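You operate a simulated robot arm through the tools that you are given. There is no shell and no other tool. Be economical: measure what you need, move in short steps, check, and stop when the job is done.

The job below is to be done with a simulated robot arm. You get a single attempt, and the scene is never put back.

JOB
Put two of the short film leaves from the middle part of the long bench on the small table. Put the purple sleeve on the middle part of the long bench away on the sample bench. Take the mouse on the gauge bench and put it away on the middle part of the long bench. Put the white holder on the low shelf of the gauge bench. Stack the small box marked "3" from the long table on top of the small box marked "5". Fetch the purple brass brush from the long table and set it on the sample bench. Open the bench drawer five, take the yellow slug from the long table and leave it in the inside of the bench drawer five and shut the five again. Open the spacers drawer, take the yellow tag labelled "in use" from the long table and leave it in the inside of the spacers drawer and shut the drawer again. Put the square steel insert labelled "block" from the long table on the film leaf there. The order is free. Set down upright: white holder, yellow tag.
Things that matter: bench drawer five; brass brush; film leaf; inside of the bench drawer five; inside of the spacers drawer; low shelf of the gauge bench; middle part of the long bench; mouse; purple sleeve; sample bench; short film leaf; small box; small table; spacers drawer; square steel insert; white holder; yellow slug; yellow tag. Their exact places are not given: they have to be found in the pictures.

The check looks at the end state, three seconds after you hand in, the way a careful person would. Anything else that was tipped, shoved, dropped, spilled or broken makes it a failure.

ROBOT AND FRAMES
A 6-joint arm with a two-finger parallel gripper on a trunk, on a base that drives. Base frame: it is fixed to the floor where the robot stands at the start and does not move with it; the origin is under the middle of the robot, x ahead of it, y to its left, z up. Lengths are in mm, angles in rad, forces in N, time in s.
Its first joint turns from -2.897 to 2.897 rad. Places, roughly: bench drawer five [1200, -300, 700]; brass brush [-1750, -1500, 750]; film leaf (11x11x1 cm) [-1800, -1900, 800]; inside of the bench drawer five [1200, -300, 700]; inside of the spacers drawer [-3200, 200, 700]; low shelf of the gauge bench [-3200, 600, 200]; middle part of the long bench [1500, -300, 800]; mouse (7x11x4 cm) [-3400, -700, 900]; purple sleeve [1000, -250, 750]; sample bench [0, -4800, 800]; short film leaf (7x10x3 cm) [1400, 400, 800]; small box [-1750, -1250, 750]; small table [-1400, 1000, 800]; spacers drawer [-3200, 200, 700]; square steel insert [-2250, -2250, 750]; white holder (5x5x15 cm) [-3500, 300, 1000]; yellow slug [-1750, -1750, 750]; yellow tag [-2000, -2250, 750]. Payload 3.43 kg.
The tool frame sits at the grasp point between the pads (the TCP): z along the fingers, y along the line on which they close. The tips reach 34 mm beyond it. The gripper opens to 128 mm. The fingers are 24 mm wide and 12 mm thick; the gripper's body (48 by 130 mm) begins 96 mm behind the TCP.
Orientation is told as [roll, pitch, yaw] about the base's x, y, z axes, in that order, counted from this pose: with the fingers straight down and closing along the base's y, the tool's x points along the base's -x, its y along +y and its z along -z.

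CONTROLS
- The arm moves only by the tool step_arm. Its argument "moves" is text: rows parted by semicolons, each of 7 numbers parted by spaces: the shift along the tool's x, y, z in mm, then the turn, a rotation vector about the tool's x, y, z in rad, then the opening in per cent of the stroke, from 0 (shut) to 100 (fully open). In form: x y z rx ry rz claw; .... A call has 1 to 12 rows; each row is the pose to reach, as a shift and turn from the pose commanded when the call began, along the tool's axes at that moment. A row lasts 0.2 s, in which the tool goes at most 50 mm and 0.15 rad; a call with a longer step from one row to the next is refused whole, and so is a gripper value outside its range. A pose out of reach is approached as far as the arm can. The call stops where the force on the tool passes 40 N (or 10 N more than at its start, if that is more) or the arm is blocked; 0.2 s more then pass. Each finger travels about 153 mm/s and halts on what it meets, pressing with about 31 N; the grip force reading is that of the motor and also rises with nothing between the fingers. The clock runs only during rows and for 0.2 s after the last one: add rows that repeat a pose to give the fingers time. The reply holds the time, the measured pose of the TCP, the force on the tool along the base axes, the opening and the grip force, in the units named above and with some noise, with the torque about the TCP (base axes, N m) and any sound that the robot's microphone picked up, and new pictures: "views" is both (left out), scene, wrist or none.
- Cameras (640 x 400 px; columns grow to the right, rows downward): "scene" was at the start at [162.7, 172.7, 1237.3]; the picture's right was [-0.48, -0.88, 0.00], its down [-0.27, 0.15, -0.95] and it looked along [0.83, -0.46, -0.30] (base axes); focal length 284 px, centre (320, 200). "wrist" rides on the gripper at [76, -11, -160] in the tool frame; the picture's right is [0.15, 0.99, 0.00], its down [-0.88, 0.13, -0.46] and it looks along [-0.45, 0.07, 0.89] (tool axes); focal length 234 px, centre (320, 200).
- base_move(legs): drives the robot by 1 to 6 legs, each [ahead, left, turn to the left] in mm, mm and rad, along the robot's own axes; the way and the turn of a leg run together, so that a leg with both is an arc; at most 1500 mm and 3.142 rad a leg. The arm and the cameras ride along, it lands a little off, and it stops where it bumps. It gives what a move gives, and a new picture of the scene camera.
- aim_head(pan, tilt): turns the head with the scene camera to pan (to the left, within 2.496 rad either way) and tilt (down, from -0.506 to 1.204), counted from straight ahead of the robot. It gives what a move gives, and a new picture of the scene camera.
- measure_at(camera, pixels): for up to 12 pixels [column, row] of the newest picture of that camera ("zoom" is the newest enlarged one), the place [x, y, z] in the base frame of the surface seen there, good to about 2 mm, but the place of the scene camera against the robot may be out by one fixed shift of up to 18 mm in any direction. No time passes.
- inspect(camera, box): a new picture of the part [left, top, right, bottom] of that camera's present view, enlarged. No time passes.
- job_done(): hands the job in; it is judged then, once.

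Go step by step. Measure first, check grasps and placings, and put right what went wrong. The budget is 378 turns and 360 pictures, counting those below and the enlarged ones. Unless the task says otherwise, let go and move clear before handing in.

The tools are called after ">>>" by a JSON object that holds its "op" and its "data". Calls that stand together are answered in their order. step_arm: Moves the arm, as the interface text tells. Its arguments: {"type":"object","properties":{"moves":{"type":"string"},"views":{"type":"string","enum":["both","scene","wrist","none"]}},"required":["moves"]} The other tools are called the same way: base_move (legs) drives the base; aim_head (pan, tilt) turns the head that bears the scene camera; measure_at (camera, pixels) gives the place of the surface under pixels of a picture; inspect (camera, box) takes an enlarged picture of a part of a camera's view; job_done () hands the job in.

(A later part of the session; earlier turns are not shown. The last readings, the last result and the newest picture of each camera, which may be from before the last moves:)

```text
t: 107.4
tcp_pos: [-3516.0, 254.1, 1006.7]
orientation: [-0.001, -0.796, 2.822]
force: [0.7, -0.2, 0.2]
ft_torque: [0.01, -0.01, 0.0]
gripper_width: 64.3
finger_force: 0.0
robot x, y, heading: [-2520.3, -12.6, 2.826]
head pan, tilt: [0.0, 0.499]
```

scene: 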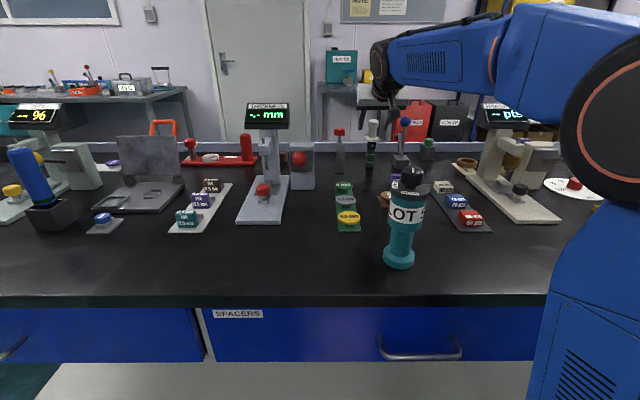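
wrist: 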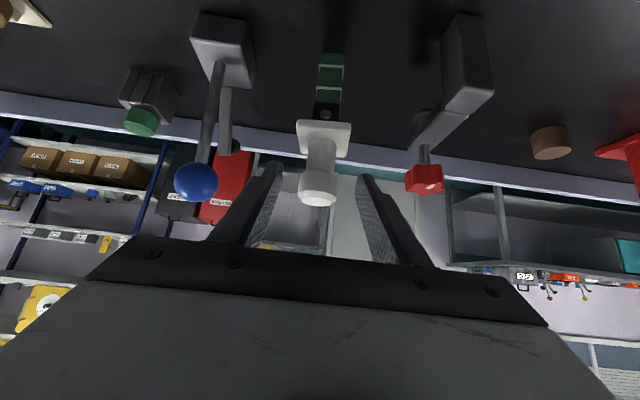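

>>> {"op": "step_arm", "data": {"moves": "0 0 4 0 0 0 40; 0 0 4 0 0 0 26; 0 0 4 0 0 0 18; 0 0 4 0 0 0 15; 0 0 4 0 0 0 15", "views": "wrist"}}

```text
t: 108.6
tcp_pos: [-3519.2, 254.2, 1003.3]
orientation: [-0.002, -0.797, 2.823]
force: [0.4, 0.8, 1.2]
ft_torque: [0.05, -0.01, 0.0]
gripper_width: 30.5
finger_force: 31.1
robot x, y, heading: [-2519.1, -10.9, 2.825]
head pan, tilt: [0.0, 0.499]
```

wrist: 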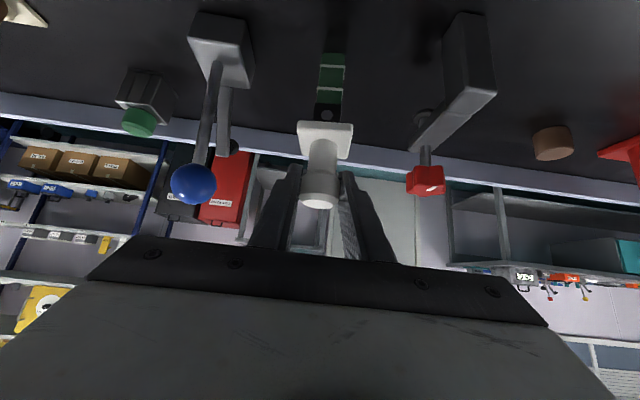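

Gripped at 30.5 mm. I lift straight up.

>>> {"op": "step_arm", "data": {"moves": "-7 0 -7 0 0 0 10; -28 0 -28 0 0 0 10; -57 0 -57 0 0 0 10; -85 0 -85 0 0 0 10; -106 0 -106 0 0 0 10; -106 0 -106 0 0 0 10"}}

```text
t: 110.0
tcp_pos: [-3518.5, 252.6, 1155.5]
orientation: [-0.001, -0.797, 2.823]
force: [-0.1, -1.2, -1.0]
ft_torque: [0.01, 0.01, 0.01]
gripper_width: 30.6
finger_force: 31.4
robot x, y, heading: [-2522.0, -11.2, 2.823]
head pan, tilt: [0.0, 0.499]
```

scene: 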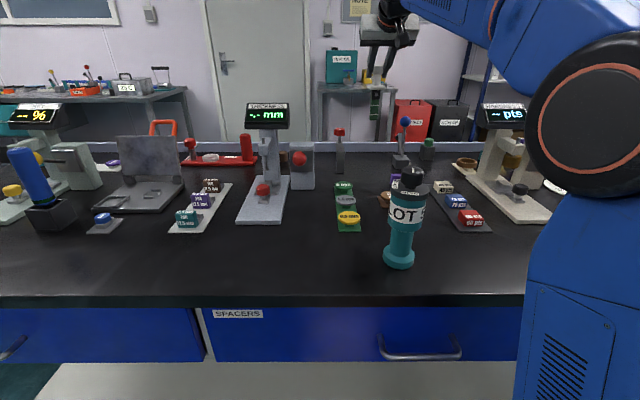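
wrist: 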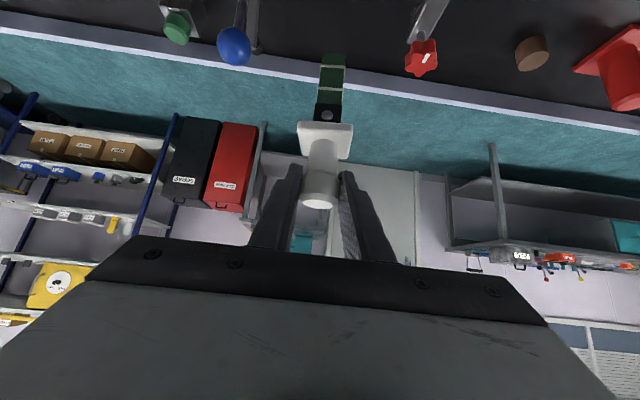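

The whole holder hangs upright. LOT 5 is in the way on retreat, so I lift 70 mm more and then drive back.

>>> {"op": "step_arm", "data": {"moves": "-17 0 -17 0 0 0 10; -34 0 -34 0 0 0 10; -50 0 -50 0 0 0 10; -50 0 -50 0 0 0 10", "views": "scene"}}

```text
t: 111.0
tcp_pos: [-3518.2, 252.8, 1224.7]
orientation: [0.0, -0.794, 2.822]
force: [-0.2, -0.2, -1.1]
ft_torque: [-0.01, -0.02, 0.05]
gripper_width: 30.4
finger_force: 30.8
robot x, y, heading: [-2522.6, -13.5, 2.82]
head pan, tilt: [0.0, 0.499]
```

scene: 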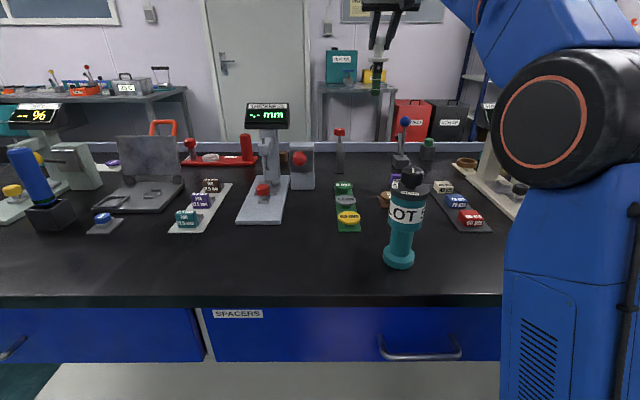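

>>> {"op": "base_move", "data": {"legs": [[-230, 0, 0], [0, -160, 0], [-220, 0, 0]]}}

>>> {"op": "aim_head", "data": {"pan": 0.0, "tilt": 0.75}}

```text
t: 115.1
tcp_pos: [-3038.9, 264.3, 1225.7]
orientation: [-0.003, -0.796, 2.822]
force: [-0.7, 0.1, -0.6]
ft_torque: [-0.02, -0.03, 0.01]
gripper_width: 30.4
finger_force: 30.5
robot x, y, heading: [-2043.8, -2.2, 2.822]
head pan, tilt: [0.0, 0.499]
```

scene: 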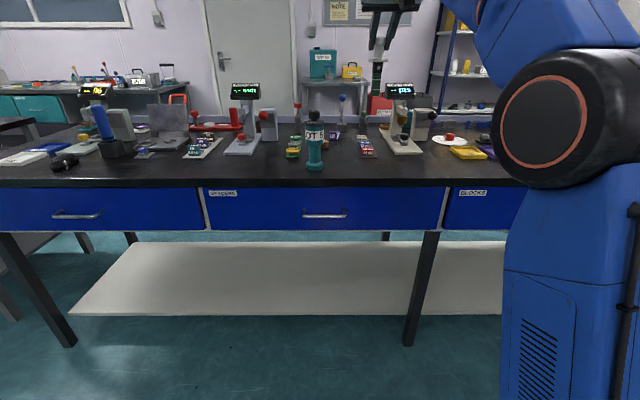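

```text
t: 115.8
tcp_pos: [-3039.7, 263.4, 1224.5]
orientation: [-0.003, -0.796, 2.823]
force: [-0.7, 0.5, -1.2]
ft_torque: [-0.02, 0.01, 0.02]
gripper_width: 30.6
finger_force: 31.0
robot x, y, heading: [-2041.8, 4.9, 2.822]
head pan, tilt: [0.0, 0.75]
```

scene: 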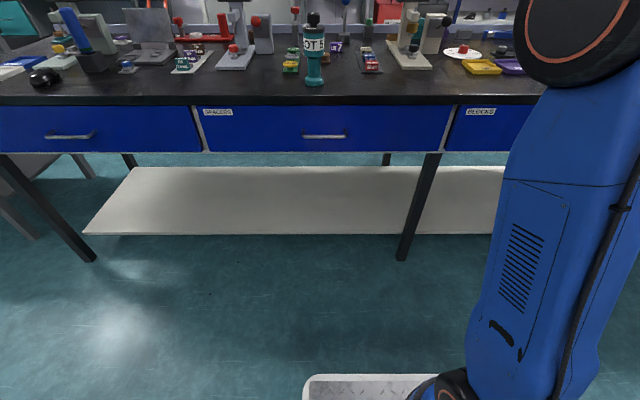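

>>> {"op": "measure_at", "data": {"camera": "scene", "pixels": [[325, 135], [325, 145], [325, 102], [90, 234], [300, 233], [300, 220], [360, 200], [402, 257], [325, 152], [420, 180]]}}

```text
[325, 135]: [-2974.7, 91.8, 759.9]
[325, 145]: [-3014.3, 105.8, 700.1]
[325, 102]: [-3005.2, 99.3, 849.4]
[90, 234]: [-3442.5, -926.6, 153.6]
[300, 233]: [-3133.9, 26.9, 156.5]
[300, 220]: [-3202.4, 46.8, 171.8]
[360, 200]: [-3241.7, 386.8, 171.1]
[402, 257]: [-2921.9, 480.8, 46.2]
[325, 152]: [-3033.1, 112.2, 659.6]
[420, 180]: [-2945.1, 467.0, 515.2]
```

Measured: shelf front u≈−2986, top ≈158, drawer bottom ≈645, leg at v≈−478. I retract to u≈−2770 and then descend in front of the bench.

>>> {"op": "step_arm", "data": {"moves": "28 8 -28 0 0 0 10; 56 16 -57 0 0 0 10; 84 24 -85 0 0 0 10; 112 32 -113 0 0 0 10; 141 40 -142 0 0 0 10; 173 40 -110 0 0 0 10; 205 40 -78 0 0 0 10; 237 40 -46 0 0 0 10; 269 40 -14 0 0 0 10; 301 40 18 0 0 0 10; 333 40 50 0 0 0 10; 365 40 82 0 0 0 10", "views": "none"}}

>>> {"op": "step_arm", "data": {"moves": "32 0 32 0 0 0 10; 64 0 64 0 0 0 10; 96 0 96 0 0 0 10; 128 0 128 0 0 0 10; 160 0 160 0 0 0 10; 192 0 192 0 0 0 10; 224 0 224 0 0 0 10; 256 0 256 0 0 0 10; 288 0 288 0 0 0 10; 288 0 288 0 0 0 10"}}

```text
t: 118.4
tcp_pos: [-2863.8, 166.6, 905.7]
orientation: [-0.002, -0.797, 2.821]
force: [-0.5, 0.4, 0.0]
ft_torque: [-0.01, -0.04, -0.03]
gripper_width: 30.7
finger_force: 31.8
robot x, y, heading: [-2044.0, -2.8, 2.821]
head pan, tilt: [0.0, 0.75]
```

```text
t: 120.6
tcp_pos: [-2868.8, 166.2, 499.3]
orientation: [-0.003, -0.794, 2.822]
force: [0.7, -0.3, -0.9]
ft_torque: [-0.02, -0.01, 0.03]
gripper_width: 30.9
finger_force: 31.2
robot x, y, heading: [-2040.8, 1.9, 2.822]
head pan, tilt: [0.0, 0.75]
```

scene: 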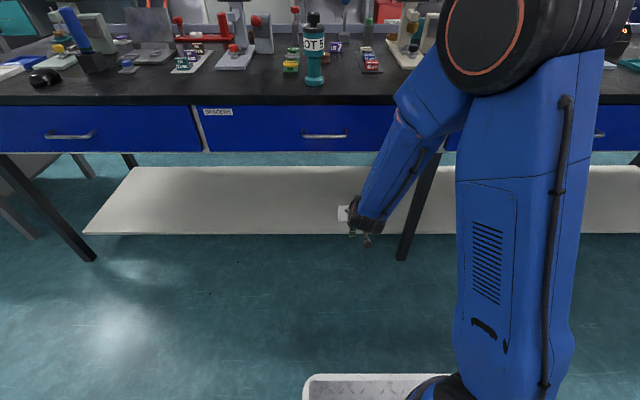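
wrist: 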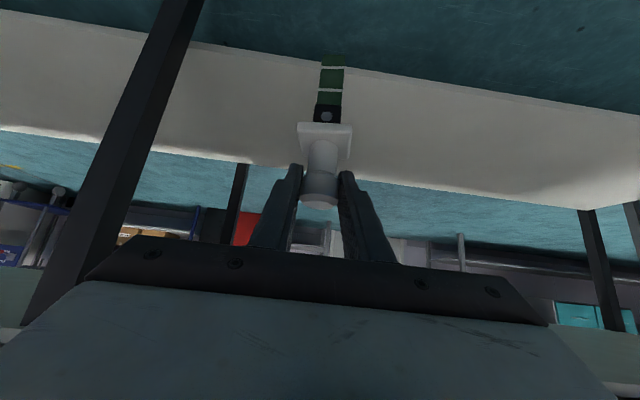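

Clear in front of the shelf. I go down to z≈335 then forward over the shelf.

>>> {"op": "step_arm", "data": {"moves": "30 0 30 0 0 0 10; 60 0 60 0 0 0 10; 90 0 90 0 0 0 10; 117 0 116 0 0 0 10; 85 0 148 0 0 0 10; 53 0 180 0 0 0 10; 21 0 212 0 0 0 10; -11 0 244 0 0 0 10; -43 0 276 0 0 0 10; -72 0 306 0 0 0 10; -72 0 306 0 0 0 10"}}

```text
t: 123.0
tcp_pos: [-3124.4, 251.7, 337.7]
orientation: [-0.001, -0.793, 2.821]
force: [-0.1, -0.5, -0.9]
ft_torque: [0.0, 0.0, 0.02]
gripper_width: 30.4
finger_force: 30.6
out of reach, approached as far as the arm can: row 2, 3, 4, 5, 6, 7
robot x, y, heading: [-2044.5, 3.0, 2.825]
head pan, tilt: [0.0, 0.75]
```

scene: 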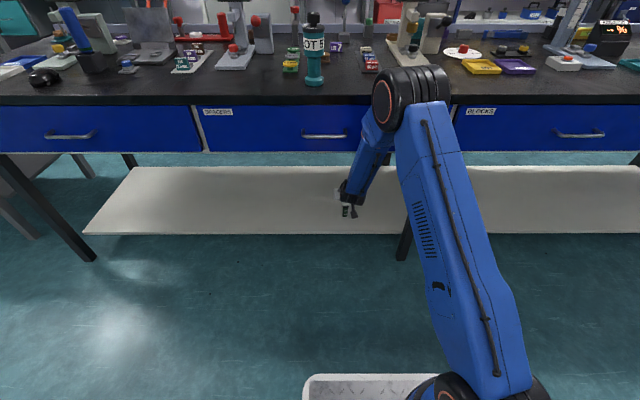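
wrist: 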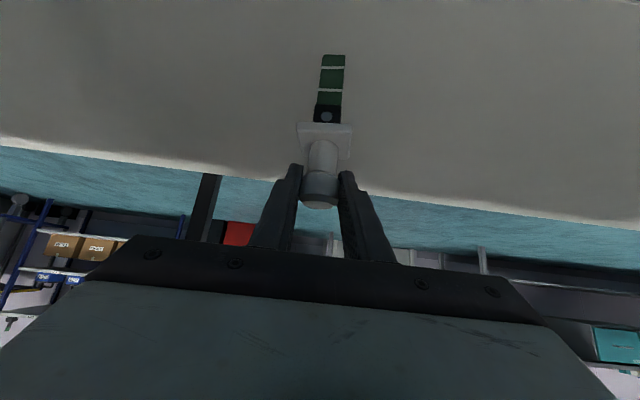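

>>> {"op": "measure_at", "data": {"camera": "wrist", "pixels": [[280, 90], [390, 100], [335, 52], [323, 112], [322, 200], [100, 60]]}}

>>> {"op": "measure_at", "data": {"camera": "scene", "pixels": [[410, 75], [385, 95], [370, 140], [365, 170], [345, 208]]}}

```text
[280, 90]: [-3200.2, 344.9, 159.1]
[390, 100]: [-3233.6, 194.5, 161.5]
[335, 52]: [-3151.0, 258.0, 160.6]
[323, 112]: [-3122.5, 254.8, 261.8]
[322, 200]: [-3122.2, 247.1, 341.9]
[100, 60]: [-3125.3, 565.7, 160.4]
```

```text
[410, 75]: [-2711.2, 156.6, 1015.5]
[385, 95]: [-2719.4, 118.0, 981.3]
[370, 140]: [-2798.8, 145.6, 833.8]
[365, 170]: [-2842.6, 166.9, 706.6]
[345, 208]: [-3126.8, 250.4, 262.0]
```

Shelf top is 160.5; I lower about 34 mm until contact.

>>> {"op": "step_arm", "data": {"moves": "10 0 10 0 0 0 10; 18 0 18 0 0 0 10; 22 0 22 0 0 0 10; 24 0 24 0 0 0 10; 25 0 25 0 0 0 10", "views": "wrist"}}

```text
t: 124.2
tcp_pos: [-3124.4, 252.9, 303.7]
orientation: [-0.001, -0.798, 2.822]
force: [2.3, -0.5, 16.3]
ft_torque: [0.0, -0.1, -0.04]
gripper_width: 30.6
finger_force: 30.8
robot x, y, heading: [-2043.2, -1.8, 2.827]
head pan, tilt: [0.0, 0.75]
```

wrist: 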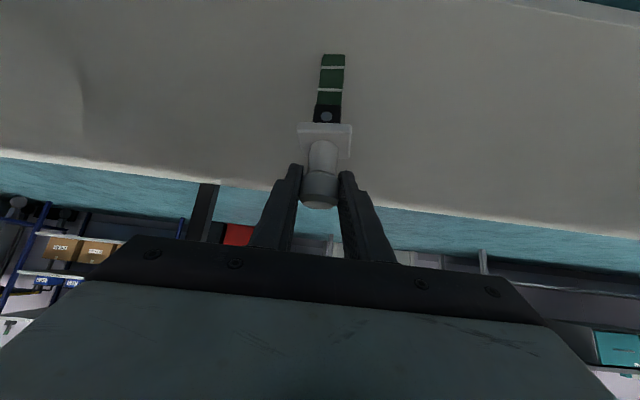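

Contact at 16 N. I ease up 1 mm, open and back off along the tool axis.

>>> {"op": "step_arm", "data": {"moves": "-1 0 -1 0 0 0 20; -1 0 -1 0 0 0 35; -1 0 -1 0 0 0 50; -1 0 -1 0 0 0 50; -1 0 -25 0 0 0 50; -1 0 -60 0 0 0 50; -1 0 -100 0 0 0 50", "views": "wrist"}}

```text
t: 125.8
tcp_pos: [-3056.8, 229.1, 370.8]
orientation: [-0.002, -0.795, 2.824]
force: [0.1, -0.2, -0.8]
ft_torque: [0.01, 0.07, -0.01]
gripper_width: 63.9
finger_force: 0.0
robot x, y, heading: [-2042.0, -1.6, 2.824]
head pan, tilt: [0.0, 0.75]
```

wrist: 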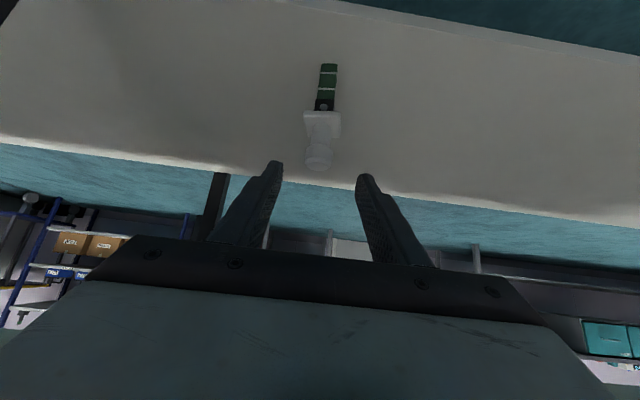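

The holder stands on the low shelf. I retract the arm out and up.

>>> {"op": "step_arm", "data": {"moves": "10 0 -41 0 0 0 50; 20 0 -82 0 0 0 50; 30 0 -123 0 0 0 50; 40 0 -164 0 0 0 50; 49 0 -205 0 0 0 50; 17 0 -237 0 0 0 50; -15 0 -269 0 0 0 50; -47 0 -301 0 0 0 50; -79 0 -333 0 0 0 50; -111 0 -365 0 0 0 50; -143 0 -397 0 0 0 50; -175 0 -429 0 0 0 50", "views": "none"}}

>>> {"op": "step_arm", "data": {"moves": "-32 0 -32 0 0 0 50; -64 0 -64 0 0 0 50; -96 0 -96 0 0 0 50; -128 0 -128 0 0 0 50; -160 0 -160 0 0 0 50; -192 0 -192 0 0 0 50; -192 0 -192 0 0.13 0 50; -192 0 -192 0 0.26 0 50; -192 0 -192 0 0.4 0 50; -192 0 -192 0 0.53 0 50; -192 0 -192 0 0.66 0 50; -192 0 -192 0 0.795 0 50"}}

```text
t: 128.4
tcp_pos: [-2882.9, 171.7, 796.2]
orientation: [0.0, -0.794, 2.821]
force: [-0.8, -0.4, -0.1]
ft_torque: [0.0, 0.03, -0.02]
gripper_width: 64.2
finger_force: 0.1
robot x, y, heading: [-2040.5, -0.5, 2.824]
head pan, tilt: [0.0, 0.75]
```

```text
t: 131.0
tcp_pos: [-2880.3, 168.5, 1070.1]
orientation: [-0.003, 0.0, 2.82]
force: [-0.1, 0.2, 0.1]
ft_torque: [-0.02, 0.07, 0.0]
gripper_width: 64.1
finger_force: 0.1
robot x, y, heading: [-2044.4, -1.5, 2.827]
head pan, tilt: [0.0, 0.75]
```

scene: 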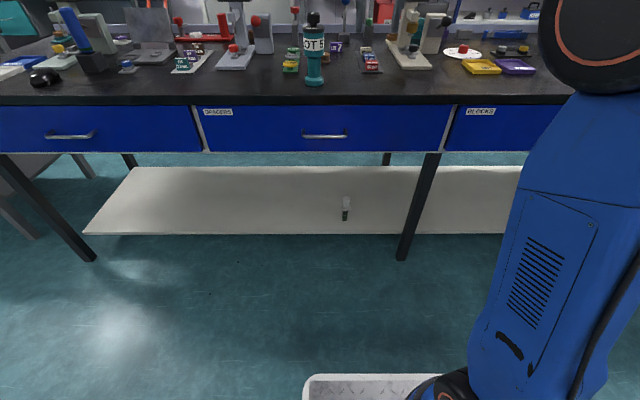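
wrist: 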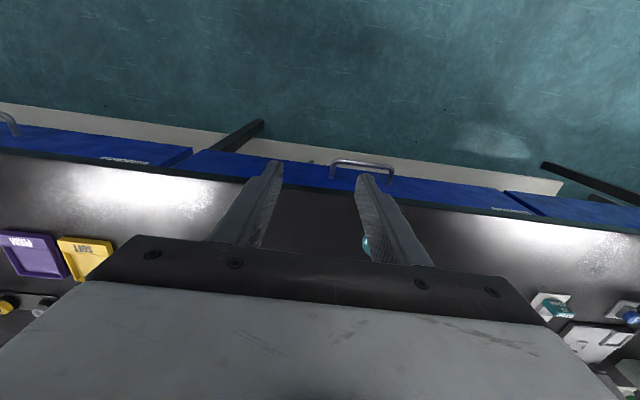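

The holder stands well at (346,208). Next I open the SPACERS drawer; its handle is visible in the wrist view at (360,168). I measure it.

>>> {"op": "measure_at", "data": {"camera": "wrist", "pixels": [[335, 166], [345, 163], [360, 164], [375, 166], [390, 170], [360, 174], [300, 190], [300, 180], [270, 195]]}}

>>> {"op": "step_arm", "data": {"moves": "10 0 0 0 0 -0.145 50; 20 5 0 0 0 -0.29 50; 30 10 0 0 0 -0.435 40; 40 15 0 0 0 -0.58 40; 50 20 0 0 0 -0.725 40; 60 25 0 0 0 -0.87 40; 70 30 0 0 0 -1.015 40; 80 35 0 0 0 -1.16 40; 90 40 0 0 0 -1.305 40; 95 45 0 0 0 -1.45 40; 95 50 0 0 0 -1.571 40", "views": "wrist"}}

```text
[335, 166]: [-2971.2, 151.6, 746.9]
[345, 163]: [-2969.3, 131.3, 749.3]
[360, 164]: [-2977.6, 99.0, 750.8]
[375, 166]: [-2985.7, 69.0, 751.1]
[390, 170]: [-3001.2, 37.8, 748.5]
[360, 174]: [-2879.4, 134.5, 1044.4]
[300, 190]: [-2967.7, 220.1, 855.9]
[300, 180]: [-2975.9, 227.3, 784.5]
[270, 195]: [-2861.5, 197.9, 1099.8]
```

```text
t: 133.4
tcp_pos: [-2805.9, 91.3, 1068.6]
orientation: [-0.001, 0.003, -1.888]
force: [0.4, -0.3, 0.3]
ft_torque: [0.03, -0.01, -0.02]
gripper_width: 51.4
finger_force: 0.1
robot x, y, heading: [-2043.3, 1.7, 2.827]
head pan, tilt: [0.0, 0.75]
```

wrist: 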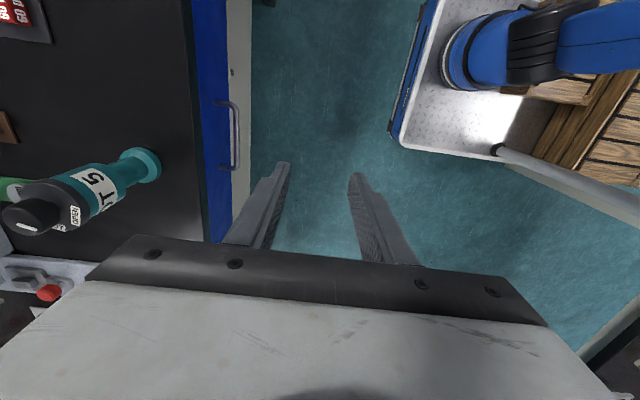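

The bar: u≈−2861, v −900…−785, z≈746; drawer face u≈−2898. I tilt the tool to horizontal, closing vertically, and descend to a pre-grasp in front of the handle.

>>> {"op": "step_arm", "data": {"moves": "-5 -7 29 0.143 0 0 40; -10 -14 58 0.286 0 0 40; -14 -21 87 0.429 0 0 40; -18 -28 116 0.571 0 0 40; -23 -35 146 0.714 0 0 40; -28 -42 175 0.857 0 0 40; -32 -49 204 1.0 0 0 40; -37 -56 233 1.143 0 0 40; -41 -62 262 1.286 0 0 40; -46 -69 291 1.429 0 0 40; -50 -76 321 1.571 0 0 40; -50 -76 321 1.571 0 0 40"}}

```text
t: 136.0
tcp_pos: [-2893.4, 69.1, 747.3]
orientation: [-1.572, 0.0, -1.891]
force: [0.1, 0.2, -0.4]
ft_torque: [-0.01, -0.06, -0.03]
gripper_width: 51.5
finger_force: 0.1
robot x, y, heading: [-2043.8, -0.4, 2.822]
head pan, tilt: [0.0, 0.75]
```

scene: 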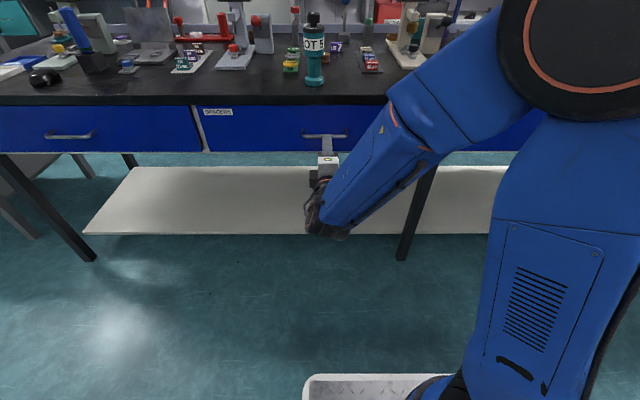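
wrist: 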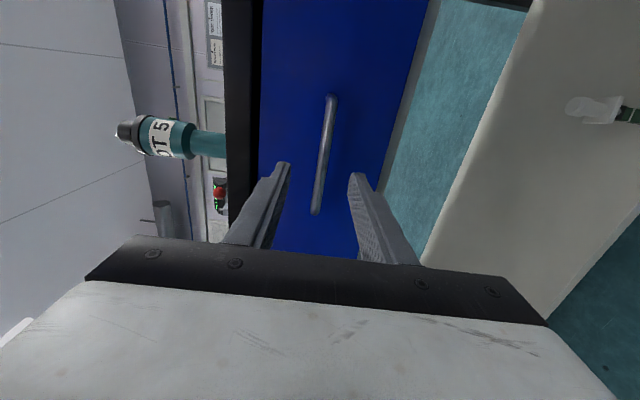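

Handle sits between the fingers. I advance 77 mm and close on the bar.

>>> {"op": "step_arm", "data": {"moves": "0 0 35 0 0 0 40; 0 0 65 0 0 0 40; 0 0 77 0 0 0 40; 0 0 77 0 0 0 25; 0 0 77 0 0 0 10; 0 0 77 0 0 0 2; 0 0 77 0 0 0 2", "views": "wrist"}}

```text
t: 137.6
tcp_pos: [-2967.0, 93.6, 744.1]
orientation: [-1.564, 0.004, -1.89]
force: [-0.1, -2.2, -32.4]
ft_torque: [-0.37, -0.31, 0.71]
gripper_width: 11.8
finger_force: 45.2
robot x, y, heading: [-2037.2, -0.2, 2.831]
head pan, tilt: [0.0, 0.75]
```

wrist: 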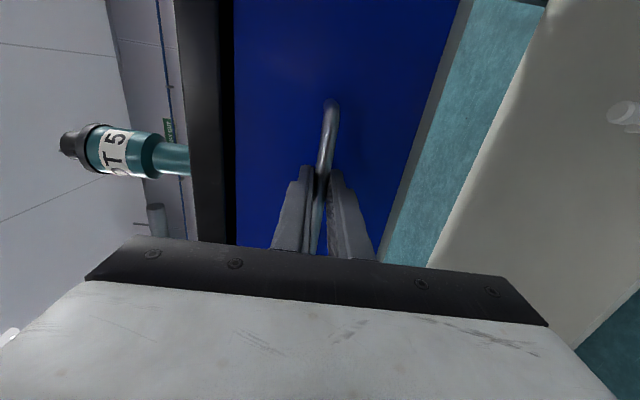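

Gripped; the bar is a little lower than the TCP (−32 N). I relax by 3 mm down and pull.

>>> {"op": "step_arm", "data": {"moves": "0 3 0 0 0 0 2; 0 3 -10 0 0 0 2; 0 3 -30 0 0 0 2; 0 3 -55 0 0 0 2; 0 3 -85 0 0 0 2; 0 3 -115 0 0 0 2; 0 3 -145 0 0 0 2; 0 3 -175 0 0 0 2"}}

```text
t: 139.3
tcp_pos: [-2835.8, 48.8, 745.3]
orientation: [-1.565, 0.003, -1.898]
force: [2.2, 2.4, -4.3]
ft_torque: [-0.34, 0.09, 0.91]
gripper_width: 11.7
finger_force: 45.1
out of reach, approached as far as the arm can: row 7, 8
robot x, y, heading: [-2046.1, 1.6, 2.822]
head pan, tilt: [0.0, 0.75]
stopped in row 8: the force on the tool passed its limit (the readings are from after the stop); the commanded pose is now the measured one
```

scene: 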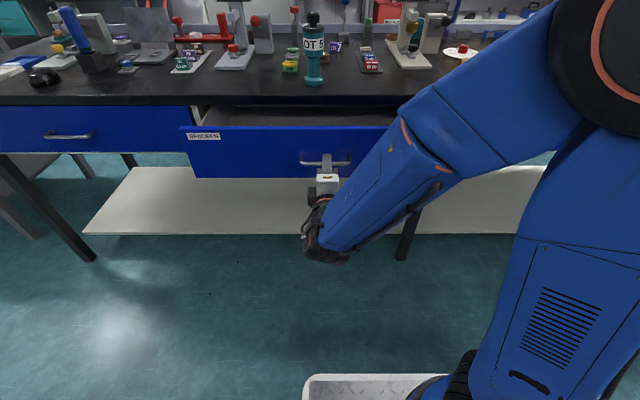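
wrist: 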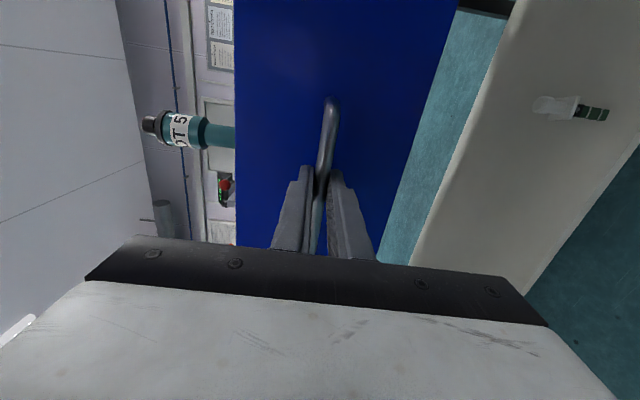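

Drawer is 139 mm open and the arm is at its limit. I pull further by backing the base 90 mm.

>>> {"op": "base_move", "data": {"legs": [[-90, 0, 0]]}}

```text
t: 140.4
tcp_pos: [-2749.3, 20.6, 743.3]
orientation: [-1.567, 0.002, -1.897]
force: [3.2, 12.7, -8.9]
ft_torque: [-0.3, 0.0, -0.05]
gripper_width: 11.7
finger_force: 45.7
robot x, y, heading: [-1951.8, -28.6, 2.823]
head pan, tilt: [0.0, 0.75]
```

scene: 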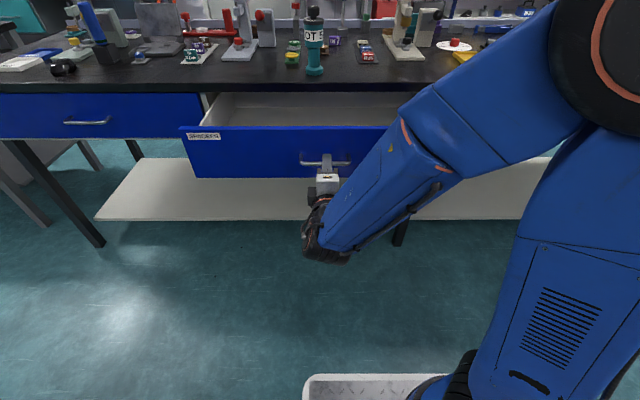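

Open about 230 mm. I release the handle and back away.

>>> {"op": "step_arm", "data": {"moves": "0 0 0 0 0 0 20; 0 0 0 0 0 0 40; 0 0 0 0 0 0 45; 0 0 0 0 0 0 45", "views": "none"}}

>>> {"op": "base_move", "data": {"legs": [[-100, 0, 0]]}}

```text
t: 141.4
tcp_pos: [-2749.6, 20.9, 744.2]
orientation: [-1.566, 0.002, -1.899]
force: [0.1, 0.8, 0.2]
ft_torque: [0.01, 0.02, -0.01]
gripper_width: 57.6
finger_force: 0.1
robot x, y, heading: [-1961.6, -24.7, 2.82]
head pan, tilt: [0.0, 0.75]
```

```text
t: 142.5
tcp_pos: [-2654.9, -9.8, 744.3]
orientation: [-1.565, 0.003, -1.899]
force: [1.3, 0.3, 0.1]
ft_torque: [-0.03, 0.0, 0.0]
gripper_width: 57.8
finger_force: 0.0
robot x, y, heading: [-1859.3, -60.2, 2.822]
head pan, tilt: [0.0, 0.75]
```

scene: 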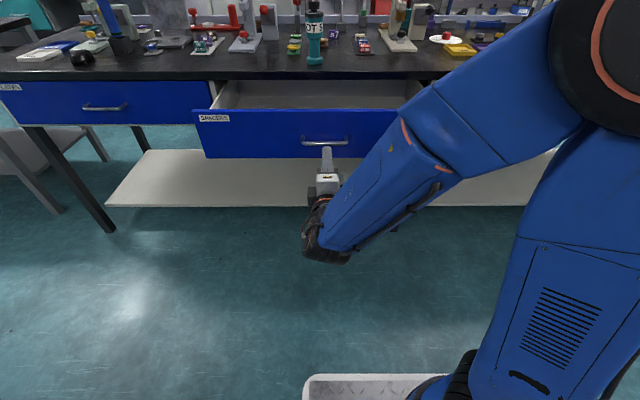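

Drawer front is now at u≈−2670. I restore the tool to vertical while rising.

>>> {"op": "step_arm", "data": {"moves": "0 -25 0 -0.143 0 0 45; 0 -55 0 -0.286 0 0 45; 0 -85 0 -0.429 0 0 45; 0 -115 0 -0.571 0 0 45; 0 -145 0 -0.714 0 0 45; 0 -175 0 -0.857 0 0 45; 0 -205 0 -1.0 0 0 45; 0 -235 0 -1.143 0 0 45; 0 -265 0 -1.286 0 0 45; 0 -295 0 -1.429 0 0 45; 0 -320 0 -1.571 0 0 45; 0 -320 0 -1.571 0 0 45", "views": "none"}}

>>> {"op": "step_arm", "data": {"moves": "0 0 0 0 0 0.145 45; 0 0 0 0 0 0.29 45; 0 0 0 0 0 0.435 45; 0 0 0 0 0 0.58 45; 0 0 0 0 0 0.725 45; 0 0 0 0 0 0.87 45; 0 0 0 0 0 1.015 45; 0 0 0 0 0 1.16 45; 0 0 0 0 0 1.305 45; 0 0 0 0 0 1.45 45; 0 0 0 0 0 1.571 45", "views": "none"}}

>>> {"op": "aim_head", "data": {"pan": 1.7, "tilt": 0.4}}

```text
t: 145.1
tcp_pos: [-2656.2, -10.5, 1065.1]
orientation: [0.008, 0.005, -1.899]
force: [0.1, -0.6, 0.2]
ft_torque: [0.01, -0.01, 0.02]
gripper_width: 57.8
finger_force: 0.0
robot x, y, heading: [-1863.5, -55.8, 2.823]
head pan, tilt: [0.0, 0.75]
```

```text
t: 147.5
tcp_pos: [-2656.6, -10.7, 1064.9]
orientation: [-0.003, 0.006, 2.81]
force: [-0.3, 0.1, -0.8]
ft_torque: [0.01, 0.01, 0.01]
gripper_width: 57.6
finger_force: 0.1
robot x, y, heading: [-1861.5, -57.6, 2.822]
head pan, tilt: [0.0, 0.75]
```

```text
t: 149.2
tcp_pos: [-2656.0, -10.5, 1063.2]
orientation: [-0.004, 0.006, 2.813]
force: [0.0, -0.2, 0.8]
ft_torque: [0.01, -0.03, -0.05]
gripper_width: 57.7
finger_force: 0.0
robot x, y, heading: [-1862.2, -57.1, 2.816]
head pan, tilt: [1.7, 0.4]
```

scene: 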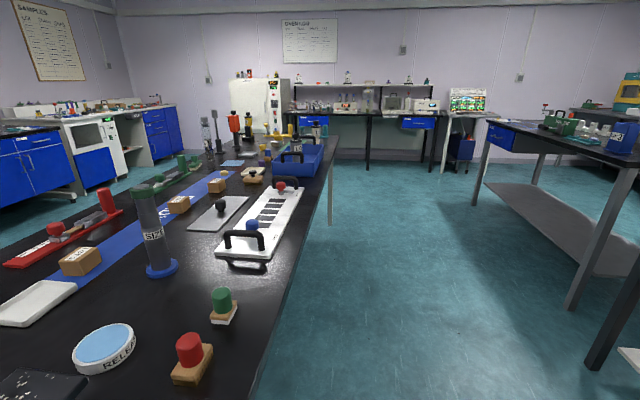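

>>> {"op": "measure_at", "data": {"camera": "scene", "pixels": [[570, 300], [485, 190], [500, 125], [632, 160], [330, 150], [600, 360], [475, 205], [250, 330]]}}

>>> {"op": "inspect", "data": {"camera": "scene", "box": [130, 100, 350, 237]}}

```text
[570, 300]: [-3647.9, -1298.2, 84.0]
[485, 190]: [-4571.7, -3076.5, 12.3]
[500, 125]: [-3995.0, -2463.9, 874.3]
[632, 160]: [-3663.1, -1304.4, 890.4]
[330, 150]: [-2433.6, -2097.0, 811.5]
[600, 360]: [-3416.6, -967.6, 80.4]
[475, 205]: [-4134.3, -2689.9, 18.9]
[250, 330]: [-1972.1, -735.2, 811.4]
```

```text
2.91 times, centred on (240, 168) of scene
```

zoom: 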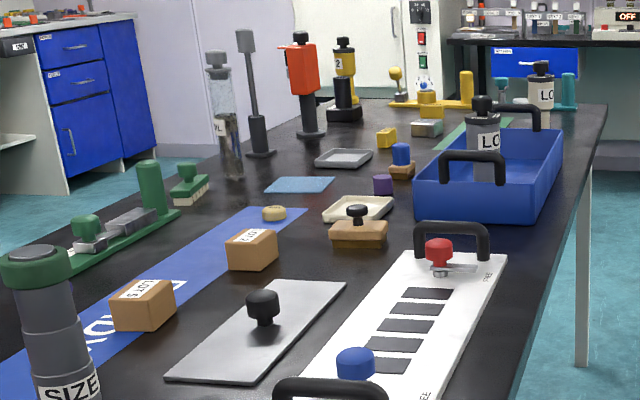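

The lane is wide (u −1673 to ≈−3050). I raise/retract the arm, then drive into the lane and turn to face the long table.

>>> {"op": "step_arm", "data": {"moves": "30 0 -30 0 0 0 45; 65 0 -60 0 0 0 45; 100 0 -90 0 0 0 45; 140 0 -110 0 0 0 45; 150 0 -110 0 0 0 45", "views": "none"}}

>>> {"op": "base_move", "data": {"legs": [[430, 0, 0], [0, 1000, 0], [0, 750, 0], [0, 0, 3.13]]}}

>>> {"op": "aim_head", "data": {"pan": 0.0, "tilt": 0.5}}

```text
t: 150.4
tcp_pos: [-2514.1, -58.8, 1171.1]
orientation: [-0.001, 0.001, 2.813]
force: [-0.1, -0.5, -0.7]
ft_torque: [0.06, -0.03, 0.01]
gripper_width: 57.7
finger_force: 0.0
out of reach, approached as far as the arm can: row 4, 5
robot x, y, heading: [-1864.7, -59.5, 2.826]
head pan, tilt: [1.7, 0.4]
```

```text
t: 168.9
tcp_pos: [-2177.2, -1601.4, 1170.6]
orientation: [-0.001, 0.001, -0.344]
force: [0.1, 0.4, 0.3]
ft_torque: [0.0, -0.02, 0.0]
gripper_width: 57.6
finger_force: 0.0
robot x, y, heading: [-2828.3, -1590.1, -0.336]
head pan, tilt: [1.7, 0.4]
```

scene: 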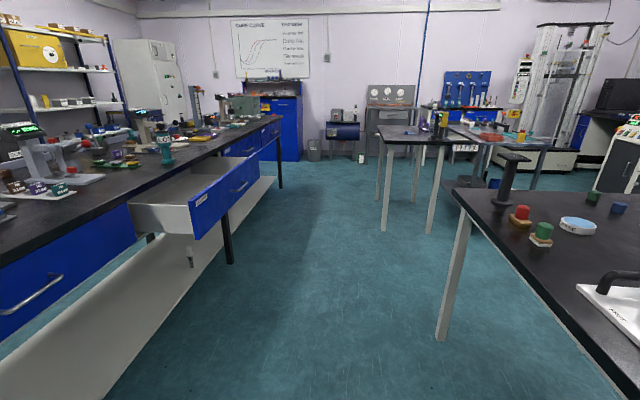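

```text
t: 170.6
tcp_pos: [-2176.5, -1601.0, 1169.4]
orientation: [0.001, 0.001, -0.346]
force: [-0.7, -0.2, -0.2]
ft_torque: [-0.05, -0.03, -0.02]
gripper_width: 57.6
finger_force: 0.1
robot x, y, heading: [-2831.2, -1589.4, -0.332]
head pan, tilt: [0.0, 0.499]
```

scene: 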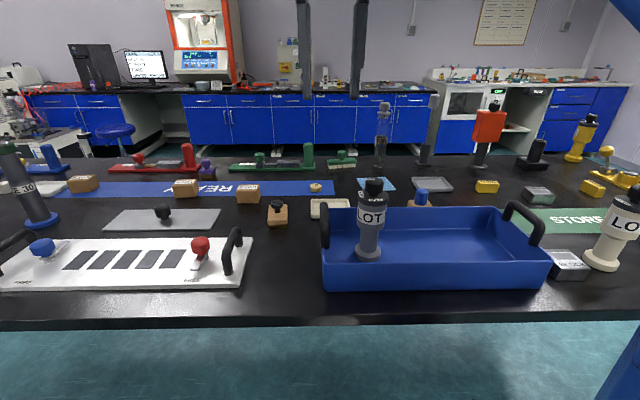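

>>> {"op": "inspect", "data": {"camera": "scene", "box": [0, 120, 260, 282]}}

>>> {"op": "inspect", "data": {"camera": "scene", "box": [220, 130, 440, 267]}}

>>> {"op": "inspect", "data": {"camera": "scene", "box": [400, 90, 640, 240]}}

```text
2.46 times, centred on (130, 201) of scene
```

zoom: 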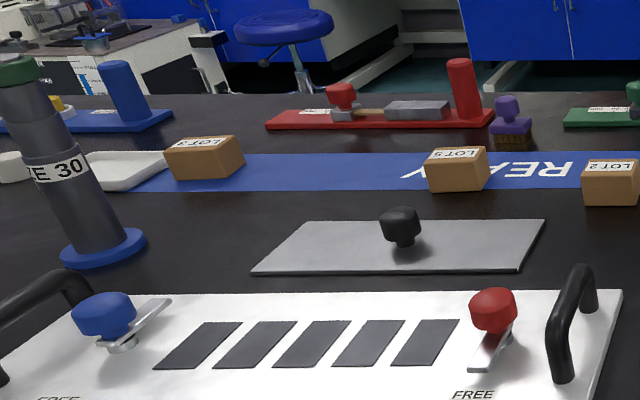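

```text
2.91 times, centred on (330, 198) of scene
```

zoom: 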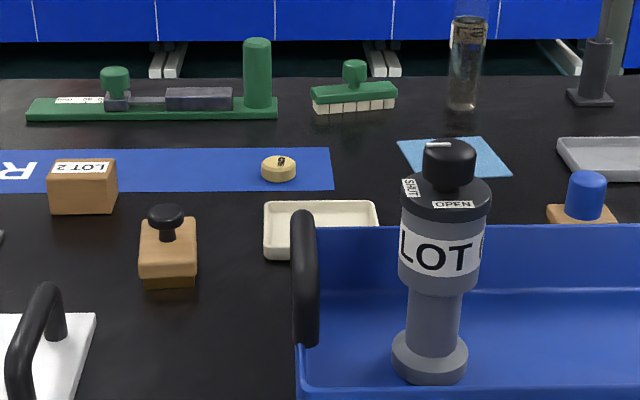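

```text
2.67 times, centred on (520, 165) of scene
```

zoom: 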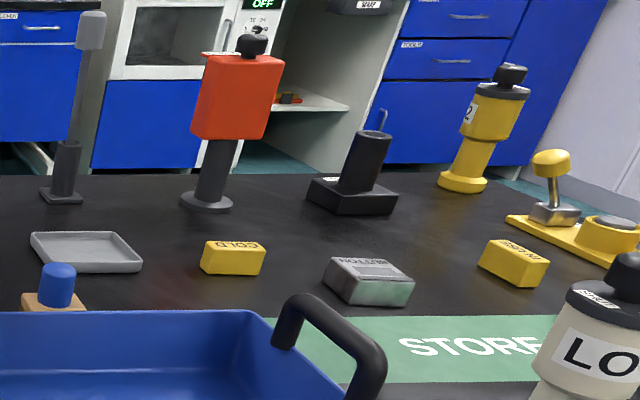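

>>> {"op": "inspect", "data": {"camera": "scene", "box": [460, 170, 620, 270]}}

>>> {"op": "inspect", "data": {"camera": "scene", "box": [60, 165, 140, 215]}}

>>> {"op": "measure_at", "data": {"camera": "scene", "pixels": [[85, 182], [185, 188], [248, 192], [316, 187], [488, 186], [538, 195], [592, 187], [570, 265], [376, 182], [207, 172], [400, 320], [310, 208]]}}

```text
4.00 times, centred on (540, 220) of scene
```

zoom: 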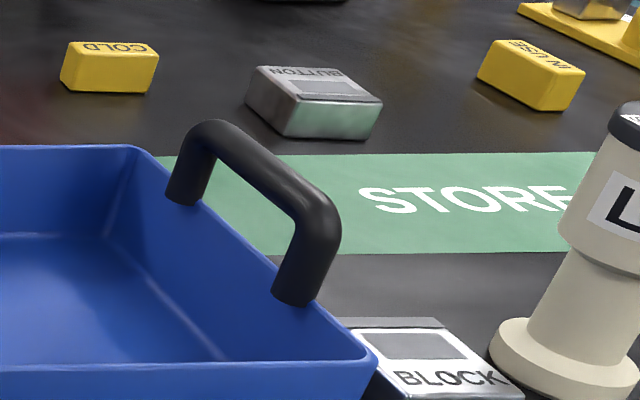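

```text
8.00 times, centred on (100, 190) of scene
```

zoom: 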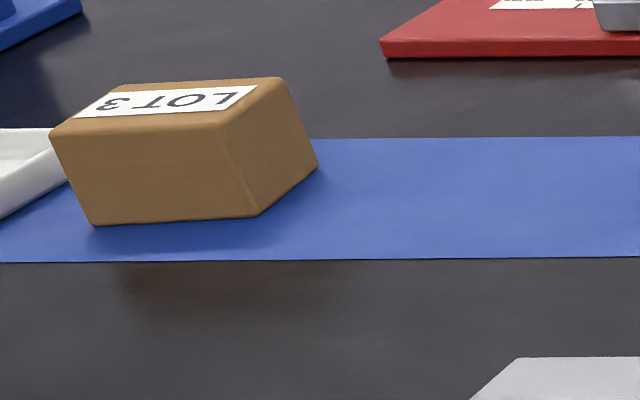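

```text
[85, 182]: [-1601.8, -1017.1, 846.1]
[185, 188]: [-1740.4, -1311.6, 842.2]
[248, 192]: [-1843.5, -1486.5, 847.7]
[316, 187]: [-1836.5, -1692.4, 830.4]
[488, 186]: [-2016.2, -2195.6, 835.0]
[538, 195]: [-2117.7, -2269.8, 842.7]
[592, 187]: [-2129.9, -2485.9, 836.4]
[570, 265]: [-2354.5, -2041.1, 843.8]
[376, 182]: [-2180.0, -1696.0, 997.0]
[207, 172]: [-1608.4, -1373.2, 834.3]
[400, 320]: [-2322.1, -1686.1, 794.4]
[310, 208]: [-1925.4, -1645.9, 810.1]
```

Identified: BLOCK insert at (570,265), film leaf beyond LOT 6 bottle, IN USE tag at (592,187), slug disc at (316,187), LOT 3 and LOT 5 boxes at (85,183)/(185,190), purple brush (207,172). First I move the arm above the BLOCK insert.

>>> {"op": "step_arm", "data": {"moves": "15 -42 0 0 0 0 45; 30 -84 0 0 0 0 45; 45 -126 0 0 0 0 45; 60 -168 0 0 0 0 45; 75 -210 0 0 0 0 45; 90 -252 0 0 0 0 45; 105 -294 10 0 0 0 45; 118 -336 20 0 0 0 45; 130 -378 35 0 0 -0.01 45; 145 -420 50 0 0 -0.02 45; 161 -462 70 0 0 -0.026 45; 161 -462 70 0 0 -0.026 45"}}

```text
t: 173.2
tcp_pos: [-2484.2, -1982.3, 1099.9]
orientation: [0.001, 0.002, -0.318]
force: [-0.1, -0.2, 0.1]
ft_torque: [-0.04, 0.03, -0.01]
gripper_width: 57.3
finger_force: 0.0
out of reach, approached as far as the arm can: row 3, 4, 5, 6, 7, 8
robot x, y, heading: [-2830.9, -1589.3, -0.334]
head pan, tilt: [0.0, 0.499]
```

scene: 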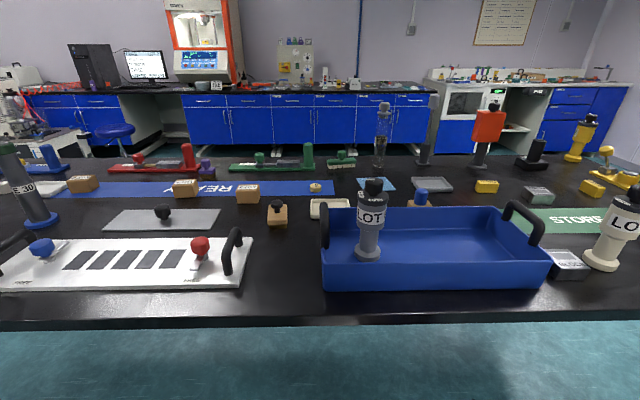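
wrist: 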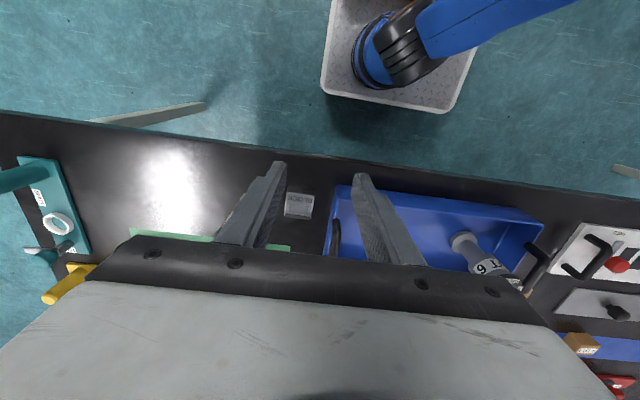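

>>> {"op": "inspect", "data": {"camera": "wrist", "box": [240, 160, 370, 241]}}

>>> {"op": "measure_at", "data": {"camera": "wrist", "pixels": [[287, 195], [311, 197], [285, 217], [309, 218], [298, 206], [270, 200], [330, 230], [320, 200]]}}

```text
4.92 times, centred on (305, 200) of wrist
```

zoom: 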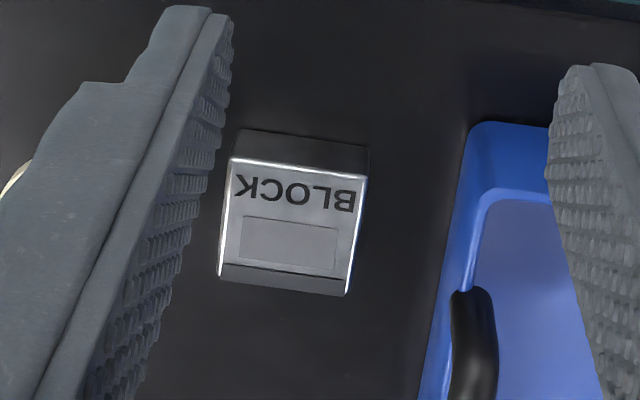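

```text
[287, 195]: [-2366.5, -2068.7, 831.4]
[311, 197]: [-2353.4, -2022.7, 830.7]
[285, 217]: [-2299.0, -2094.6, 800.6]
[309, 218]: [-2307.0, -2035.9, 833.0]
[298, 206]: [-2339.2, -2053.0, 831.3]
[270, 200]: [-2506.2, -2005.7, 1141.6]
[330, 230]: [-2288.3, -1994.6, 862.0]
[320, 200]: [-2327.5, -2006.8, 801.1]
```

>>> {"op": "measure_at", "data": {"camera": "scene", "pixels": [[595, 262], [600, 250], [612, 225], [625, 195], [378, 190], [395, 183], [390, 178]]}}

>>> {"op": "step_arm", "data": {"moves": "-32 -4 20 0 0 -0.02 55; -64 -8 40 0 0 -0.04 55; -96 -12 65 0 0 -0.043 55; -128 -16 90 0 0 -0.043 55; -161 -20 115 0 0 -0.043 55; -161 -20 145 0 0 -0.043 55"}}

```text
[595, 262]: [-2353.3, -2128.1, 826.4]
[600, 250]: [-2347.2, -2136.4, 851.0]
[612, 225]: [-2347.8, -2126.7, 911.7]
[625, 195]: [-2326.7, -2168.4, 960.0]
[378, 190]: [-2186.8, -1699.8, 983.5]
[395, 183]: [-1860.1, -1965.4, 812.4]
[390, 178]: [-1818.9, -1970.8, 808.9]
```

```text
t: 174.6
tcp_pos: [-2339.1, -2051.4, 955.2]
orientation: [-0.001, 0.003, -0.278]
force: [0.4, -0.8, 0.4]
ft_torque: [-0.02, -0.02, 0.01]
gripper_width: 70.3
finger_force: 0.0
robot x, y, heading: [-2833.8, -1595.0, -0.333]
head pan, tilt: [0.0, 0.499]
```

scene: 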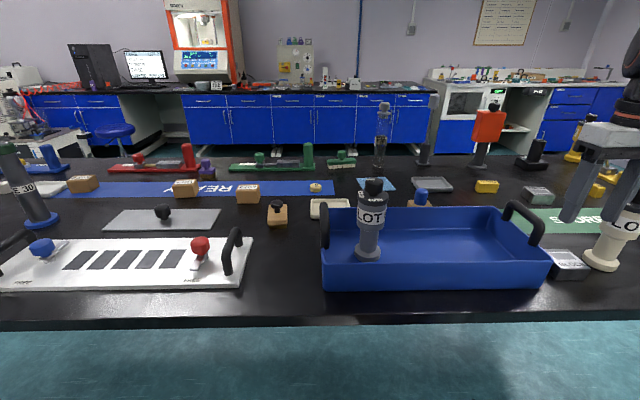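
wrist: 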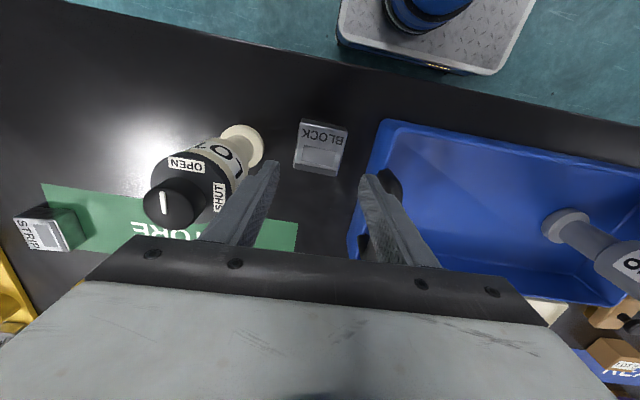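

The white LOT bottle is close to the block; I measure clearances for the gripper body.

>>> {"op": "measure_at", "data": {"camera": "wrist", "pixels": [[225, 190], [215, 205], [190, 195], [262, 150], [243, 128], [235, 165], [388, 180], [390, 125], [300, 122], [346, 127], [296, 165], [338, 172]]}}

```text
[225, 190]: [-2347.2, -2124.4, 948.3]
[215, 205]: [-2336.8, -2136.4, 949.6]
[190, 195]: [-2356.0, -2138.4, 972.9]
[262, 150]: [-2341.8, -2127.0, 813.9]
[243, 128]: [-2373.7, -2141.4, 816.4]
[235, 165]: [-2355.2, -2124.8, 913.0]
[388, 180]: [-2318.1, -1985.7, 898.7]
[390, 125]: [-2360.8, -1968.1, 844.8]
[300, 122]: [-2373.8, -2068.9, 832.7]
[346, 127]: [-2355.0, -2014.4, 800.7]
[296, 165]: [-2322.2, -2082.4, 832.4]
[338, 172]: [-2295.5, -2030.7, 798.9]
```

Clearance to the bottle is ~6 mm for the body; I bias 4 mm away from it and descend, closing on the block.

>>> {"op": "step_arm", "data": {"moves": "1 4 35 0 0 0 55; 1 4 70 0 0 0 55; 1 4 100 0 0 0 55; 1 4 115 0 0 0 55; 1 4 115 0 0 0 55; 1 4 115 0 0 0 40; 1 4 115 0 0 0 32; 1 4 115 0 0 0 30", "views": "wrist"}}

```text
t: 176.4
tcp_pos: [-2339.1, -2047.6, 840.9]
orientation: [-0.001, 0.002, -0.274]
force: [0.4, -0.6, -0.4]
ft_torque: [-0.02, -0.01, -0.01]
gripper_width: 58.6
finger_force: 31.2
robot x, y, heading: [-2829.9, -1593.2, -0.332]
head pan, tilt: [0.0, 0.499]
```

wrist: 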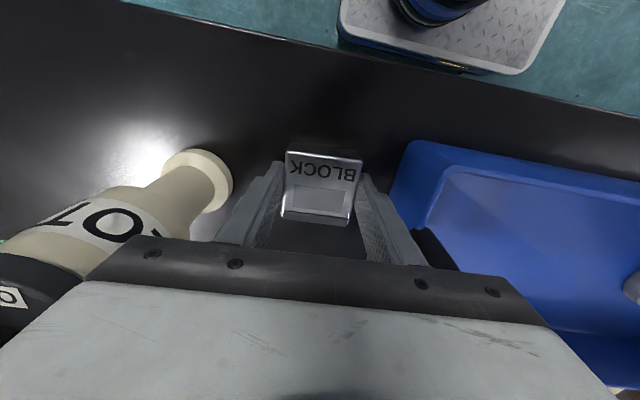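

Gripped at 58.6 mm. I lift 260 mm and travel toward the film leaf.

>>> {"op": "step_arm", "data": {"moves": "0 2 -45 0 0 0 25; 0 2 -90 0 0 0 25; 0 2 -135 0 0 0 25; 0 2 -180 0 0 0 25; 0 2 -225 0 0 0 25; -20 20 -260 0 0 0 25; -55 50 -260 0 0 0 25; -90 80 -260 0 0 0 25; -125 110 -260 0 0 0 25; -160 140 -260 0 0 0 25; -195 170 -260 0 0 0 25; -230 198 -260 0 0 0 25", "views": "none"}}

>>> {"op": "step_arm", "data": {"moves": "-35 28 0 0 0 0 25; -72 56 0 0 0 0 25; -72 56 0 0 0 0 25"}}

```text
t: 179.0
tcp_pos: [-2065.3, -1920.8, 1100.5]
orientation: [0.0, -0.001, -0.276]
force: [0.6, 0.2, -2.0]
ft_torque: [-0.03, -0.05, 0.03]
gripper_width: 58.9
finger_force: 31.4
robot x, y, heading: [-2827.7, -1591.7, -0.334]
head pan, tilt: [0.0, 0.499]
```

```text
t: 179.8
tcp_pos: [-1978.3, -1885.0, 1099.2]
orientation: [0.0, 0.001, -0.276]
force: [-0.9, 0.8, -2.1]
ft_torque: [0.0, -0.03, 0.01]
gripper_width: 58.7
finger_force: 30.9
robot x, y, heading: [-2828.5, -1590.9, -0.335]
head pan, tilt: [0.0, 0.499]
```

scene: 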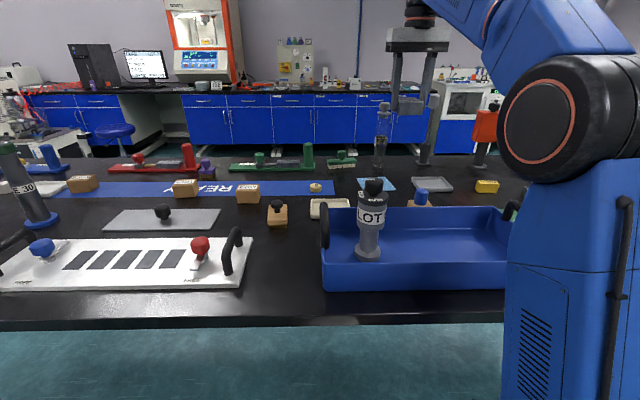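
wrist: 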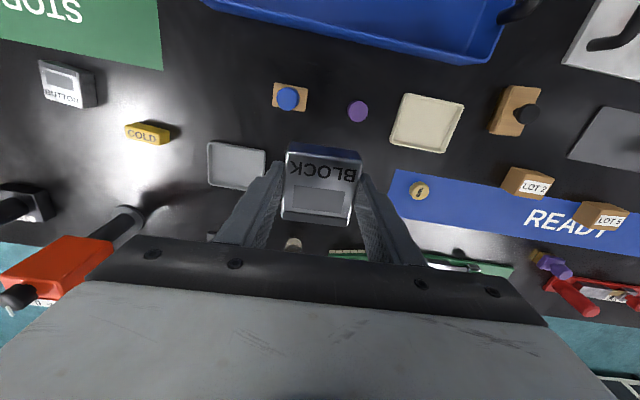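

The film leaf is hidden behind the held block. I shift sideways 120 mm to see it.

>>> {"op": "step_arm", "data": {"moves": "20 40 0 0 0 0 25; 40 80 0 0 0 0 25; 60 120 0 0 0 0 25; 60 120 0 0 0 0 25", "views": "wrist"}}

```text
t: 180.8
tcp_pos: [-2003.7, -1753.0, 1100.5]
orientation: [-0.001, 0.0, -0.275]
force: [0.2, 0.7, -2.4]
ft_torque: [0.01, 0.01, -0.03]
gripper_width: 58.7
finger_force: 31.6
robot x, y, heading: [-2830.5, -1593.0, -0.336]
head pan, tilt: [0.0, 0.499]
```

wrist: 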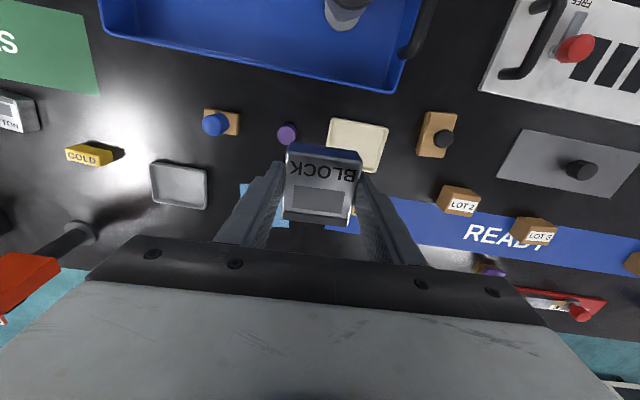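

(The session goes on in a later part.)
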